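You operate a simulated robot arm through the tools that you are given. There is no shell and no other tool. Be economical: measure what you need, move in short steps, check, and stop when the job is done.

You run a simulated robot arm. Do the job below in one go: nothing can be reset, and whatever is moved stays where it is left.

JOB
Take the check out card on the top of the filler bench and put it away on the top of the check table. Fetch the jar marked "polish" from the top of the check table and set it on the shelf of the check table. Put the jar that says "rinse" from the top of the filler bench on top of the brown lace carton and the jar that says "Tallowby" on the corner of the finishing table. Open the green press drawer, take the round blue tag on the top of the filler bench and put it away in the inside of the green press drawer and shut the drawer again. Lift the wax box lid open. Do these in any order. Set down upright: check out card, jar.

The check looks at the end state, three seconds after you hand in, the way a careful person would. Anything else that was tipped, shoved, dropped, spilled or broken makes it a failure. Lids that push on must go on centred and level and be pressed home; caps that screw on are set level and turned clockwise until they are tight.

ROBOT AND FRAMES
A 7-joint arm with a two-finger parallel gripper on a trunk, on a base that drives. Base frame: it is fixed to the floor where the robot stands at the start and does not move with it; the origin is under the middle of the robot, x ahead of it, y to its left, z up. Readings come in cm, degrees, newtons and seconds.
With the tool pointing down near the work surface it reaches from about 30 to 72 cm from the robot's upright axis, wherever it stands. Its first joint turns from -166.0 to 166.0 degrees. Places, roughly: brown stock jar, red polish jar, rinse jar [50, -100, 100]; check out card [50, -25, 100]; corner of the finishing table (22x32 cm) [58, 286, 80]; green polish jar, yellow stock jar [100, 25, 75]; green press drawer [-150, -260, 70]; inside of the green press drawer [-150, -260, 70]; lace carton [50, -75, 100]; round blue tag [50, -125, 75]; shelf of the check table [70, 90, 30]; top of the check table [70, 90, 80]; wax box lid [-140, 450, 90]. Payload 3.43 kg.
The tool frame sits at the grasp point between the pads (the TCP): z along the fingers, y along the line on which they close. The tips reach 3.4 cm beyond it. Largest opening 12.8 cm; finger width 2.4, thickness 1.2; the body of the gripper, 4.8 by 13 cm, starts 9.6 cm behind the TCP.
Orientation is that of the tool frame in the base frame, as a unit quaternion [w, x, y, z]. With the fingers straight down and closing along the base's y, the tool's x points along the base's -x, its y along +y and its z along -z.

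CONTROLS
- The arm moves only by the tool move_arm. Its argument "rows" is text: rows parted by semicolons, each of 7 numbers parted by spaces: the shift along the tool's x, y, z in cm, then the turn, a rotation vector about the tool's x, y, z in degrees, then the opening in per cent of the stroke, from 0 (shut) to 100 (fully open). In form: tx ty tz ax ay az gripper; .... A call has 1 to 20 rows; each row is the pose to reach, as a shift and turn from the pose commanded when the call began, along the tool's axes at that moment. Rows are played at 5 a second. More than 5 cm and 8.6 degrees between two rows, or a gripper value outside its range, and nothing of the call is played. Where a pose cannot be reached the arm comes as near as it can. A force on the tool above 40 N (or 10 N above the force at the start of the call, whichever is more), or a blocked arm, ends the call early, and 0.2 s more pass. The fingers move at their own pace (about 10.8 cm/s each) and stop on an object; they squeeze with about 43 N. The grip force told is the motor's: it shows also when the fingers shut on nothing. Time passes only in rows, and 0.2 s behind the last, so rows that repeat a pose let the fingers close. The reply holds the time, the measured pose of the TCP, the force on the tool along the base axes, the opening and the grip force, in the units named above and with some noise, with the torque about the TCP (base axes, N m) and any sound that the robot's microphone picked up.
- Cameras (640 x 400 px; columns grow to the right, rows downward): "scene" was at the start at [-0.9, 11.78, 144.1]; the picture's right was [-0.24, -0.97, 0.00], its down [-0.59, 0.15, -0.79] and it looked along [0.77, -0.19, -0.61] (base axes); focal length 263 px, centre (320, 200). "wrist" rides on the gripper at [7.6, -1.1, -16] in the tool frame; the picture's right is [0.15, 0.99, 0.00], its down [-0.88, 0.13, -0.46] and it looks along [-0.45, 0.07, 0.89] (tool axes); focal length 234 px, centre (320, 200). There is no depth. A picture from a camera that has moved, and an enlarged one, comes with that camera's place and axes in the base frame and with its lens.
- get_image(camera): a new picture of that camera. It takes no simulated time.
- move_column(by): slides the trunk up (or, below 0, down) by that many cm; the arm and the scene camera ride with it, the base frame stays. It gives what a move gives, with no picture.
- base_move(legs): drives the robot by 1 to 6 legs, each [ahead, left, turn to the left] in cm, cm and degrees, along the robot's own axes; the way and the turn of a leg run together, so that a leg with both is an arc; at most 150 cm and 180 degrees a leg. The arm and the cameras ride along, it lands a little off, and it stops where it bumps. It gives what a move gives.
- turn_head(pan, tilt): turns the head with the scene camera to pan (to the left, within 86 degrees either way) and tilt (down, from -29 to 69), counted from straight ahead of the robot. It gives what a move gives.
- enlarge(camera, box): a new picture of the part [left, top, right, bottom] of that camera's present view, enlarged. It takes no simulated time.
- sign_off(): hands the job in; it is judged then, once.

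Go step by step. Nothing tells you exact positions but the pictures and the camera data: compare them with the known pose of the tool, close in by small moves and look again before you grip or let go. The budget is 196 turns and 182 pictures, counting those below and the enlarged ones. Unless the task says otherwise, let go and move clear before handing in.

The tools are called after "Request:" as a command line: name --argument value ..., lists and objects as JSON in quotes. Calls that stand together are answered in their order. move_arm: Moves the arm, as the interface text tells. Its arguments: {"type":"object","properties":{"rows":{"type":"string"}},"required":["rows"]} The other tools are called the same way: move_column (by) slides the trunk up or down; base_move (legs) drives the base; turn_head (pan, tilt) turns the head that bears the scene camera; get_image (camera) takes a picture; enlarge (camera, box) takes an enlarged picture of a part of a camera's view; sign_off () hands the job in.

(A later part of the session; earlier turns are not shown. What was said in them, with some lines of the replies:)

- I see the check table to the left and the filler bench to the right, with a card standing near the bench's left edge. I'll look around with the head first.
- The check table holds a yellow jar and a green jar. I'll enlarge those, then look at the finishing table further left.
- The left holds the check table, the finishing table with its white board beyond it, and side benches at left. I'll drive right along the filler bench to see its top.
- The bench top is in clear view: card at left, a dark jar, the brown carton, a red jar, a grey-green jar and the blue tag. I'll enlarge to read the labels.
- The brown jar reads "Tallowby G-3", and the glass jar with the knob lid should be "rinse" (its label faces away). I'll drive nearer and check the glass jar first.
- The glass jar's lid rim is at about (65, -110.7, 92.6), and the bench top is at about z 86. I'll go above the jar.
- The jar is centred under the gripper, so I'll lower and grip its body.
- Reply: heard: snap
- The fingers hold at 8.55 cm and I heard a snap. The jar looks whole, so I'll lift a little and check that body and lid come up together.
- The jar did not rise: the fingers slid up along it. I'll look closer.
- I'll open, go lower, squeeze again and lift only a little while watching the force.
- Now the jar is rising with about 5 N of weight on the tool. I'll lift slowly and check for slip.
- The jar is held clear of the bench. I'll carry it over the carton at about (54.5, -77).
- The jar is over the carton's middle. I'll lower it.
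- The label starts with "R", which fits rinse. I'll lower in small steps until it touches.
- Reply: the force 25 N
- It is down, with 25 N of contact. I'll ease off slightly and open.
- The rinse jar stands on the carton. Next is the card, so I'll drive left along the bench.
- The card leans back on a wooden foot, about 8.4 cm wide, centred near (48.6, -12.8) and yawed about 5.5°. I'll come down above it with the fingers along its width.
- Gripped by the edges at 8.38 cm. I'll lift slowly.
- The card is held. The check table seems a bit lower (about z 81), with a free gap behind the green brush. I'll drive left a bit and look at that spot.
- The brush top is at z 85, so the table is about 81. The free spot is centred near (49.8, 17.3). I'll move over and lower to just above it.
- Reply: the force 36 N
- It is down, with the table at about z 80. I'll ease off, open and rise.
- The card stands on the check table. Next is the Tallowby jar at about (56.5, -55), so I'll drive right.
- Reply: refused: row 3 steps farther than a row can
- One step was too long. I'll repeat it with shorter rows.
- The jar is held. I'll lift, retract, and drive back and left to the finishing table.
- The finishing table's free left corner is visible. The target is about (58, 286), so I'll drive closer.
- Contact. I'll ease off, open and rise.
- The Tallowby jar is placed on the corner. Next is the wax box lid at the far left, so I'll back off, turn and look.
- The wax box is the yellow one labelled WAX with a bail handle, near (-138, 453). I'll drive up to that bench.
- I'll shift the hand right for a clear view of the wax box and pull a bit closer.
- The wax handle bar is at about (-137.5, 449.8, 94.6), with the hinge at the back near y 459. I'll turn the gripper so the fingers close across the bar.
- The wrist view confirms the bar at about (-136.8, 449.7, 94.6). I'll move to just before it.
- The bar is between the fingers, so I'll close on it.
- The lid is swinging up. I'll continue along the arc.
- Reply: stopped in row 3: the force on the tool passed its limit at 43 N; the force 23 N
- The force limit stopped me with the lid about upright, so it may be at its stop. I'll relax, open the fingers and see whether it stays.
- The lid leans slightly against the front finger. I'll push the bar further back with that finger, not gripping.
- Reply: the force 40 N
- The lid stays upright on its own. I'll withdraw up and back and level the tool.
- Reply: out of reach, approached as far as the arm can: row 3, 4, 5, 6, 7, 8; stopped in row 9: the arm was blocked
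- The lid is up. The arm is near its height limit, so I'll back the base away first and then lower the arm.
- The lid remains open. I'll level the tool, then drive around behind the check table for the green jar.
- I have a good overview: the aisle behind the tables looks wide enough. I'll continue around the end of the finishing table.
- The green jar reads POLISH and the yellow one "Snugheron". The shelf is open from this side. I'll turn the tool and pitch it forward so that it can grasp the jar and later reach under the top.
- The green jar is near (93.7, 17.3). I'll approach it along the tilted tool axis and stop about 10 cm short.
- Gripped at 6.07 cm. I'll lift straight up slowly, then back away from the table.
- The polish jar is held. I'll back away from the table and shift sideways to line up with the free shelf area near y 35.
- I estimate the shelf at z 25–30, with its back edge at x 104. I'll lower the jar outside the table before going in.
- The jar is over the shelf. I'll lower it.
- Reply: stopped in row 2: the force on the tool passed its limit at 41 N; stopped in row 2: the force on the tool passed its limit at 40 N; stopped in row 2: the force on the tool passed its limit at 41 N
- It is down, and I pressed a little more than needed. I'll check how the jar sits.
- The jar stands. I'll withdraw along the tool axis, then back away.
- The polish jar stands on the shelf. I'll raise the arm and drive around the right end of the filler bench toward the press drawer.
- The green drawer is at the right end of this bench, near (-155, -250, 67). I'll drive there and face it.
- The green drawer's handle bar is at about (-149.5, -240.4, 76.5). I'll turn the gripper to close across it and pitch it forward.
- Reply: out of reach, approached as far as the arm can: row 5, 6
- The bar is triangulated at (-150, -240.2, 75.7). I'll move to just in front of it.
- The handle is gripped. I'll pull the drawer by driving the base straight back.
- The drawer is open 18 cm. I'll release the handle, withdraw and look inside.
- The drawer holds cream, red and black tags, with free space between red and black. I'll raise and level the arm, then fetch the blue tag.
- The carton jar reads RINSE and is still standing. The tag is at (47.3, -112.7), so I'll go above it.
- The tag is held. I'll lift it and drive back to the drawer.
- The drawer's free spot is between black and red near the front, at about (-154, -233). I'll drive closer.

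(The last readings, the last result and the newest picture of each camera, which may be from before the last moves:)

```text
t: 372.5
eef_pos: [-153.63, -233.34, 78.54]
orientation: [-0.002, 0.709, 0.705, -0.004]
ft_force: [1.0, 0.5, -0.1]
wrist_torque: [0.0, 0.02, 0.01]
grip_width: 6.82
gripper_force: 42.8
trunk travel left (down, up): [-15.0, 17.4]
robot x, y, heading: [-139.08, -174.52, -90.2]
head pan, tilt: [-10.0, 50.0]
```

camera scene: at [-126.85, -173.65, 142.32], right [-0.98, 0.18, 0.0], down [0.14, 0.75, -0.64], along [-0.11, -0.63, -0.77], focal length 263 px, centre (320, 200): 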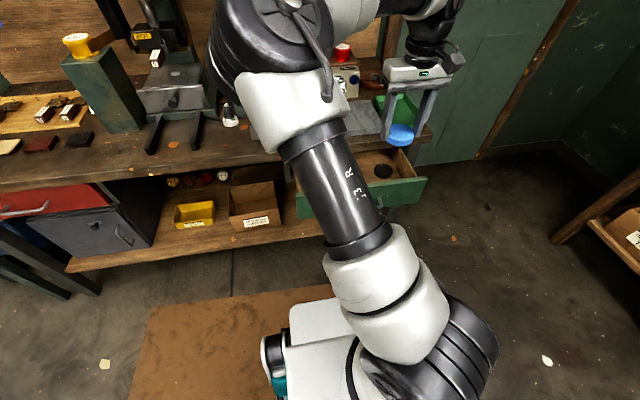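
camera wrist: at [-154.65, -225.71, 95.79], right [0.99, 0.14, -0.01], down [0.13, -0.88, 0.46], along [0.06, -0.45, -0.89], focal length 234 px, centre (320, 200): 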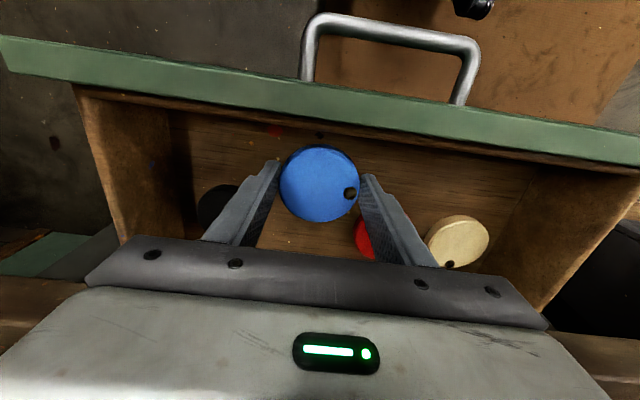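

Request:
move_arm --rows "0 0 0.2 0 0 0 40;0 0 0.4 0 0 0 40"

Request:
move_arm --rows "0 0 0.2 0 0 0 40;0 0 0.4 0 0 0 40"

Request:
get_image --camera "wrist"

```text
t: 373.1
eef_pos: [-153.54, -233.31, 78.03]
orientation: [-0.001, 0.709, 0.705, -0.003]
ft_force: [-0.4, 0.0, -0.4]
wrist_torque: [0.05, 0.02, -0.01]
grip_width: 6.78
gripper_force: 43.0
trunk travel left (down, up): [-15.0, 17.4]
robot x, y, heading: [-139.18, -174.9, -90.2]
head pan, tilt: [-10.0, 50.0]
```

```text
t: 373.7
eef_pos: [-153.61, -233.2, 77.72]
orientation: [-0.002, 0.709, 0.705, -0.004]
ft_force: [-0.4, -0.5, 0.5]
wrist_torque: [0.01, -0.03, -0.01]
grip_width: 6.82
gripper_force: 42.7
trunk travel left (down, up): [-15.0, 17.4]
robot x, y, heading: [-139.29, -174.78, -90.3]
head pan, tilt: [-10.0, 50.0]
```

```text
37 pictures are left
camera wrist: at [-154.66, -225.63, 93.68], right [0.99, 0.14, -0.01], down [0.13, -0.88, 0.46], along [0.06, -0.45, -0.89], focal length 234 px, centre (320, 200)
```

wrist: 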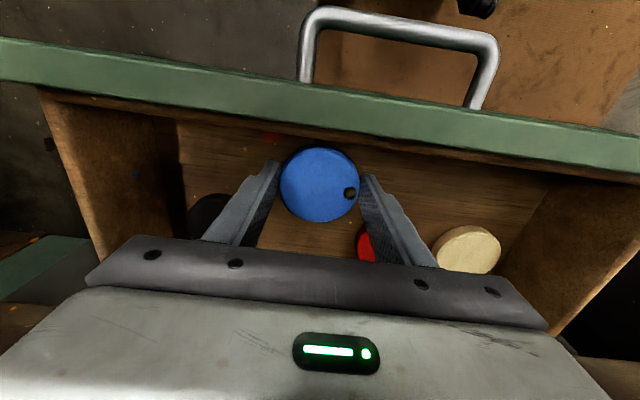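

Request:
move_arm --rows "0 0 0.4 0 0 0 40;0 0 0.8 0 0 0 40"

Request:
move_arm --rows "0 0 0.2 0 0 0 40;0 0 0.4 0 0 0 40"

```text
t: 374.3
eef_pos: [-153.71, -233.41, 76.91]
orientation: [-0.001, 0.709, 0.706, -0.004]
ft_force: [0.5, -0.3, -0.8]
wrist_torque: [0.0, 0.02, 0.02]
grip_width: 6.81
gripper_force: 43.4
trunk travel left (down, up): [-15.0, 17.4]
robot x, y, heading: [-139.23, -174.78, -90.3]
head pan, tilt: [-10.0, 50.0]
```

```text
t: 374.9
eef_pos: [-153.65, -233.4, 76.62]
orientation: [-0.002, 0.709, 0.705, -0.003]
ft_force: [0.2, -0.3, -1.1]
wrist_torque: [-0.01, 0.01, 0.03]
grip_width: 6.81
gripper_force: 42.9
trunk travel left (down, up): [-15.0, 17.4]
robot x, y, heading: [-139.36, -174.67, -90.5]
head pan, tilt: [-10.0, 50.0]
```

Request:
move_arm --rows "0 0 0.2 0 0 0 40;0 0 0.4 0 0 0 40"

Request:
move_arm --rows "0 0 0.15 0 0 0 40;0 0 0.3 0 0 0 40"

Request:
get_image --camera "wrist"

```text
t: 375.5
eef_pos: [-153.71, -233.28, 76.3]
orientation: [-0.002, 0.709, 0.706, -0.003]
ft_force: [0.4, 0.4, -0.5]
wrist_torque: [-0.04, -0.01, 0.01]
grip_width: 6.82
gripper_force: 42.9
trunk travel left (down, up): [-15.0, 17.4]
robot x, y, heading: [-139.29, -175.11, -90.1]
head pan, tilt: [-10.0, 50.0]
```

```text
t: 376.1
eef_pos: [-153.66, -233.28, 75.81]
orientation: [-0.002, 0.709, 0.705, -0.003]
ft_force: [-1.2, 0.5, -1.1]
wrist_torque: [0.0, 0.02, -0.01]
grip_width: 6.8
gripper_force: 43.3
trunk travel left (down, up): [-15.0, 17.4]
robot x, y, heading: [-139.57, -174.75, -90.3]
head pan, tilt: [-10.0, 50.0]
```

```text
36 pictures are left
camera wrist: at [-154.72, -225.54, 91.78], right [0.99, 0.14, -0.01], down [0.13, -0.88, 0.46], along [0.06, -0.45, -0.89], focal length 234 px, centre (320, 200)
```

wrist: 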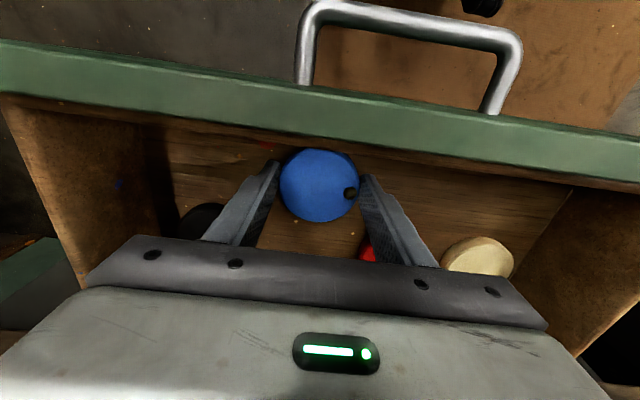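

Request:
move_arm --rows "0 0 0.15 0 0 0 40;0 0 0.3 0 0 0 40"

Request:
move_arm --rows "0 0 0.15 0 0 0 40;0 0 0.3 0 0 0 40"

```text
t: 376.7
eef_pos: [-153.7, -233.15, 75.91]
orientation: [-0.001, 0.709, 0.705, -0.005]
ft_force: [1.2, 1.1, 14.1]
wrist_torque: [0.2, -0.42, 0.03]
grip_width: 6.78
gripper_force: 43.1
trunk travel left (down, up): [-15.0, 17.4]
robot x, y, heading: [-139.32, -175.08, -90.4]
head pan, tilt: [-10.0, 50.0]
```

```text
t: 377.5
eef_pos: [-153.82, -233.51, 75.72]
orientation: [0.001, 0.709, 0.706, -0.007]
ft_force: [1.7, -1.3, 16.1]
wrist_torque: [0.24, -0.27, -0.05]
grip_width: 6.8
gripper_force: 43.1
trunk travel left (down, up): [-15.0, 17.4]
robot x, y, heading: [-139.13, -174.9, -90.4]
head pan, tilt: [-10.0, 50.0]
stopped in row 2: the force on the tool passed its limit at 40 N (the readings are from after the stop); the commanded pose is now the measured one
```

Contact with the drawer floor. I'll ease off, open slightly and rise.

Request:
move_arm --rows "0 0 -0.2 0 0 0 40;0 0 -0.2 0 0 0 58;0 0 -0.2 0 0 0 62;0 0 -0.2 0 0 0 62;0 0 -2 0 0 0 62;0 0 -5 0 0 0 62;0 0 -9 0 0 0 62;0 0 -13 0 0 0 62;0 0 -17 0 0 0 62;0 0 -21 0 0 0 62"

Request:
get_image --camera "wrist"

```text
t: 379.7
eef_pos: [-153.4, -233.15, 96.55]
orientation: [-0.002, 0.709, 0.705, -0.005]
ft_force: [-0.5, -0.2, 0.7]
wrist_torque: [0.04, 0.02, 0.01]
grip_width: 7.91
gripper_force: 0.1
trunk travel left (down, up): [-15.0, 17.4]
robot x, y, heading: [-139.45, -174.7, -90.3]
head pan, tilt: [-10.0, 50.0]
```

```text
35 pictures are left
camera wrist: at [-154.41, -225.54, 112.45], right [0.99, 0.14, -0.01], down [0.13, -0.88, 0.46], along [0.06, -0.46, -0.89], focal length 234 px, centre (320, 200)
```

wrist: 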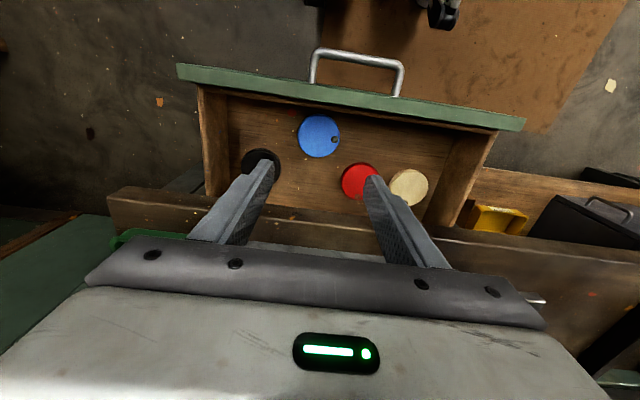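

The blue tag lies flat in the drawer between black and red. To shut it I'll close the fingers, back off, tilt and push on the handle bar.

Request:
base_move --legs '[[-10, 0, 0]]'

Request:
move_arm --rows "2 1 0 0 -5 0 40;4 2 0 0 -10 0 20;6 3 0 0 -15 0 0;8 3.4 0 0 -20 0 0;8 3.4 0 0 -25 0 0;8 3.4 0 0 -25 0 0"

Request:
move_arm --rows "1.7 0 3.6 0 0 0 0;3.4 0 7.2 0 0 0 0;5.1 0 10.8 0 0 0 0;6.8 0 14.4 0 0 0 0;8.3 0 17.8 0 0 0 0;8.3 0 17.8 0 0 0 0"

Request:
get_image --camera "wrist"

Request:
get_image --camera "scene"

```text
t: 380.8
eef_pos: [-153.43, -223.3, 96.51]
orientation: [-0.001, 0.709, 0.705, -0.006]
ft_force: [0.8, 0.1, -0.6]
wrist_torque: [0.0, 0.01, 0.0]
grip_width: 7.96
gripper_force: 0.1
trunk travel left (down, up): [-15.0, 17.4]
robot x, y, heading: [-139.2, -164.81, -90.2]
head pan, tilt: [-10.0, 50.0]
```

```text
t: 382.2
eef_pos: [-149.93, -215.37, 96.65]
orientation: [0.153, 0.691, 0.688, -0.16]
ft_force: [-0.1, 1.0, 0.5]
wrist_torque: [-0.02, -0.03, 0.0]
grip_width: 0.01
gripper_force: 33.3
trunk travel left (down, up): [-15.0, 17.4]
robot x, y, heading: [-139.15, -165.23, -90.0]
head pan, tilt: [-10.0, 50.0]
```

```text
t: 383.6
eef_pos: [-150.22, -215.52, 76.75]
orientation: [0.153, 0.69, 0.689, -0.159]
ft_force: [-0.3, -1.1, -0.7]
wrist_torque: [0.03, 0.03, -0.02]
grip_width: 0.01
gripper_force: 33.1
trunk travel left (down, up): [-15.0, 17.4]
robot x, y, heading: [-139.25, -164.69, -90.1]
head pan, tilt: [-10.0, 50.0]
```

```text
34 pictures are left
camera wrist: at [-151.17, -201.8, 87.95], right [0.99, 0.13, -0.07], down [0.13, -0.6, 0.79], along [0.06, -0.79, -0.61], focal length 234 px, centre (320, 200)
```

wrist: 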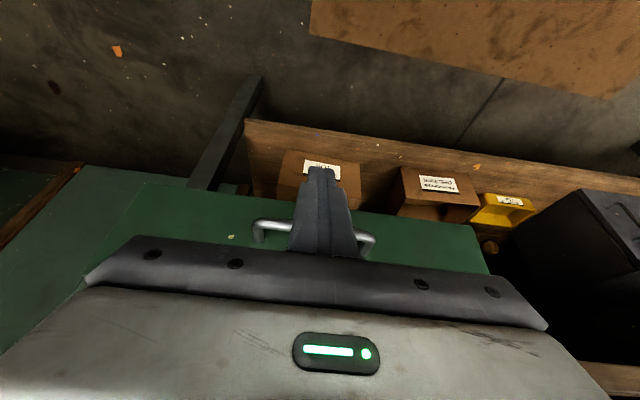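

```text
33 pictures are left
camera scene: at [-126.82, -163.76, 142.32], right [-0.98, 0.18, 0.0], down [0.14, 0.75, -0.64], along [-0.11, -0.63, -0.77], focal length 263 px, centre (320, 200)
```

scene: 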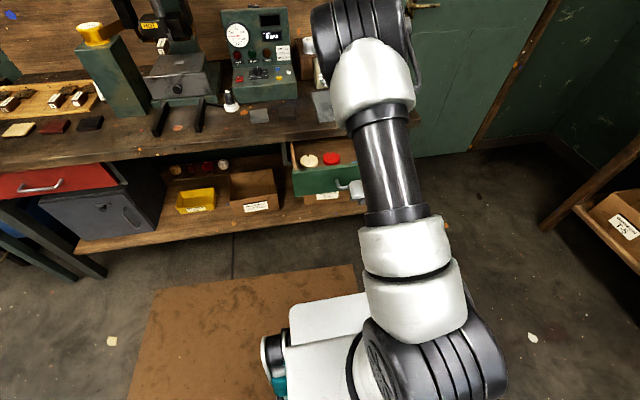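

The closed fingers are centred in front of the bar. I'll push by driving ahead, then finish gently with the arm.

Request:
base_move --legs '[[20, 0, 0]]'

Request:
get_image --camera "wrist"

```text
t: 385.2
eef_pos: [-149.98, -235.48, 76.7]
orientation: [0.153, 0.69, 0.69, -0.159]
ft_force: [-0.1, -0.1, 0.3]
wrist_torque: [-0.01, 0.01, 0.01]
grip_width: 0.01
gripper_force: 33.1
trunk travel left (down, up): [-15.0, 17.4]
robot x, y, heading: [-139.19, -185.12, -90.2]
head pan, tilt: [-10.0, 50.0]
```

```text
32 pictures are left
camera wrist: at [-151.09, -221.72, 87.99], right [0.99, 0.13, -0.07], down [0.14, -0.6, 0.79], along [0.06, -0.79, -0.61], focal length 234 px, centre (320, 200)
```

wrist: 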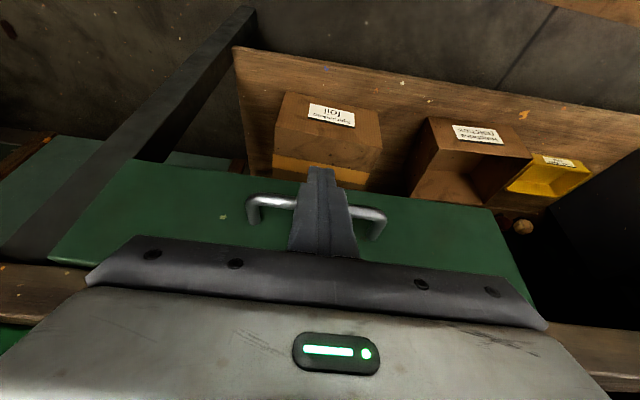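

Request:
move_arm --rows "-0.5 0 0.2 0 0 0 0;-0.9 0 0.42 0 0 0 0;-1.4 0 0.63 0 0 0 0;-1.8 0 0.85 0 0 0 0;-2.3 0 1.05 0 0 0 0;-2.7 0 1.27 0 0 0 0;-3.2 0 1.48 0 0 0 0;-3.6 0 1.7 0 0 0 0"

Request:
get_image --camera "wrist"

Request:
get_image --camera "scene"

```text
t: 386.9
eef_pos: [-150.16, -238.01, 76.35]
orientation: [0.145, 0.693, 0.69, -0.153]
ft_force: [-0.4, 0.2, -0.4]
wrist_torque: [-0.11, -0.02, 0.03]
grip_width: 0.0
gripper_force: 33.3
trunk travel left (down, up): [-15.0, 17.4]
robot x, y, heading: [-138.88, -184.57, -90.0]
head pan, tilt: [-10.0, 50.0]
stopped in row 8: the force on the tool passed its limit at 43 N (the readings are from after the stop); the commanded pose is now the measured one
```

```text
31 pictures are left
camera wrist: at [-151.16, -224.52, 87.74], right [0.99, 0.13, -0.07], down [0.13, -0.62, 0.78], along [0.06, -0.78, -0.63], focal length 234 px, centre (320, 200)
```

wrist: 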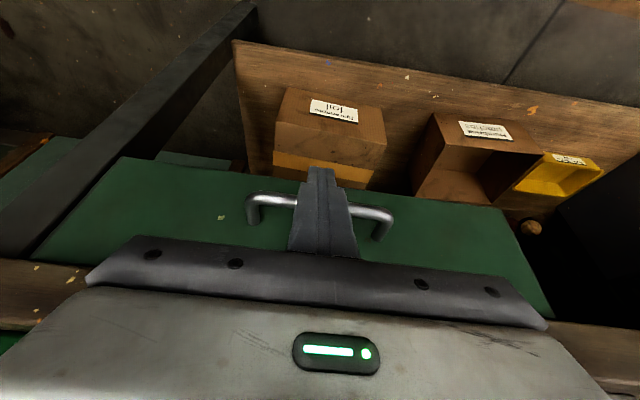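

```text
30 pictures are left
camera scene: at [-126.85, -183.55, 142.31], right [-0.98, 0.17, 0.0], down [0.13, 0.75, -0.64], along [-0.11, -0.63, -0.77], focal length 263 px, centre (320, 200)
```

scene: 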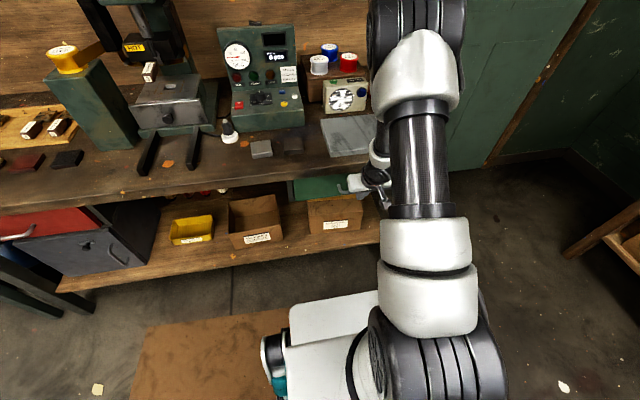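

The drawer hit its stop where it was originally closed. I'll back away and verify.

Request:
base_move --legs '[[-25, 0, 0]]'

Request:
move_arm --rows "-1.5 0 -4 0 0 0 0;-3 0 -8 0 0 0 0;-5 0 -12 0 0 0 0;-7 0 -16 0 0 0 10;-9 0 -20 0 0 0 20;-9 0 -20 0 8 0 20;-9 0 -20 0 16 0 20;-9 0 -20 0 23 0 20"

Request:
turn_head --pan 5 --tilt 42

Request:
get_image --camera "scene"

```text
t: 388.7
eef_pos: [-150.03, -213.31, 76.31]
orientation: [0.146, 0.691, 0.691, -0.154]
ft_force: [-0.5, 0.1, -0.3]
wrist_torque: [0.01, -0.01, 0.02]
grip_width: 0.0
gripper_force: 33.2
trunk travel left (down, up): [-15.0, 17.4]
robot x, y, heading: [-139.38, -159.79, -89.8]
head pan, tilt: [-10.0, 50.0]
```

```text
t: 390.5
eef_pos: [-149.74, -213.17, 98.19]
orientation: [0.004, 0.707, 0.707, -0.01]
ft_force: [-0.6, -0.4, -0.8]
wrist_torque: [0.0, -0.03, -0.01]
grip_width: 2.59
gripper_force: 0.1
trunk travel left (down, up): [-15.0, 17.4]
robot x, y, heading: [-139.16, -160.09, -89.9]
head pan, tilt: [-10.0, 50.0]
```

```text
t: 391.3
eef_pos: [-149.74, -213.22, 98.28]
orientation: [0.005, 0.707, 0.707, -0.012]
ft_force: [1.0, 0.3, -0.3]
wrist_torque: [-0.01, 0.02, -0.01]
grip_width: 2.57
gripper_force: 0.0
trunk travel left (down, up): [-15.0, 17.4]
robot x, y, heading: [-139.28, -160.12, -89.8]
head pan, tilt: [5.0, 42.0]
```

```text
29 pictures are left
camera scene: at [-124.81, -159.42, 143.44], right [-1.0, -0.09, 0.0], down [-0.06, 0.67, -0.74], along [0.07, -0.74, -0.67], focal length 263 px, centre (320, 200)
```

scene: 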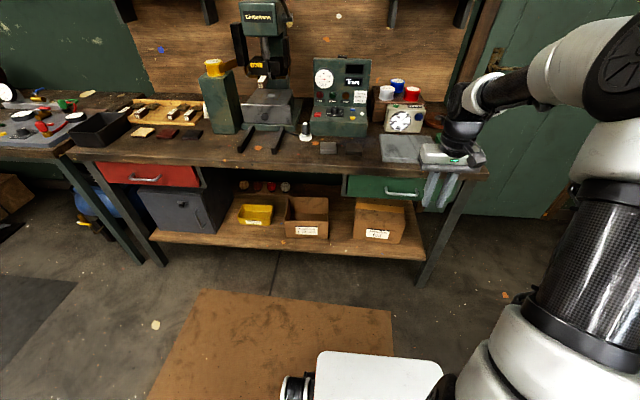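

Request:
enlarge --camera "scene" --box '[320, 150, 480, 230]'

```text
4.00 times, centred on (400, 190) of scene
camera zoom: at [-124.81, -159.42, 143.44], right [-1.0, -0.09, 0.0], down [-0.06, 0.67, -0.74], along [0.07, -0.74, -0.67], focal length 1052 px, centre (0, 240)
```

zoom: 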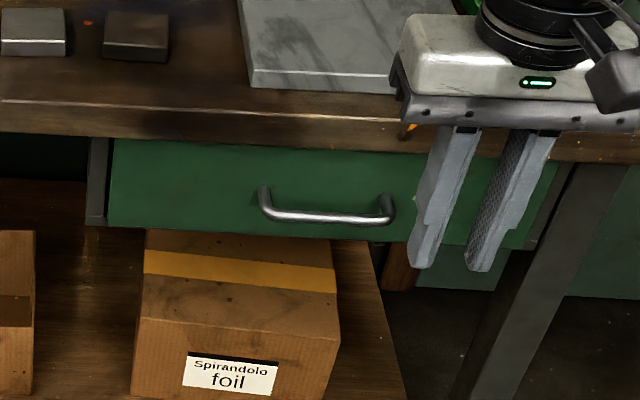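

The drawer is fully shut and every item has been placed, so I'll hand in.

Request:
sign_off

```text
The job is handed in.
```

The whole job is done and handed in:

- **Check out card:** upright on the check table.
- **Polish jar:** on the check table's shelf.
- **Rinse jar:** on the lace carton.
- **Tallowby jar:** on the corner of the finishing table.
- **Blue tag:** in the green press drawer, which is shut.
- **Wax box lid:** open and upright.
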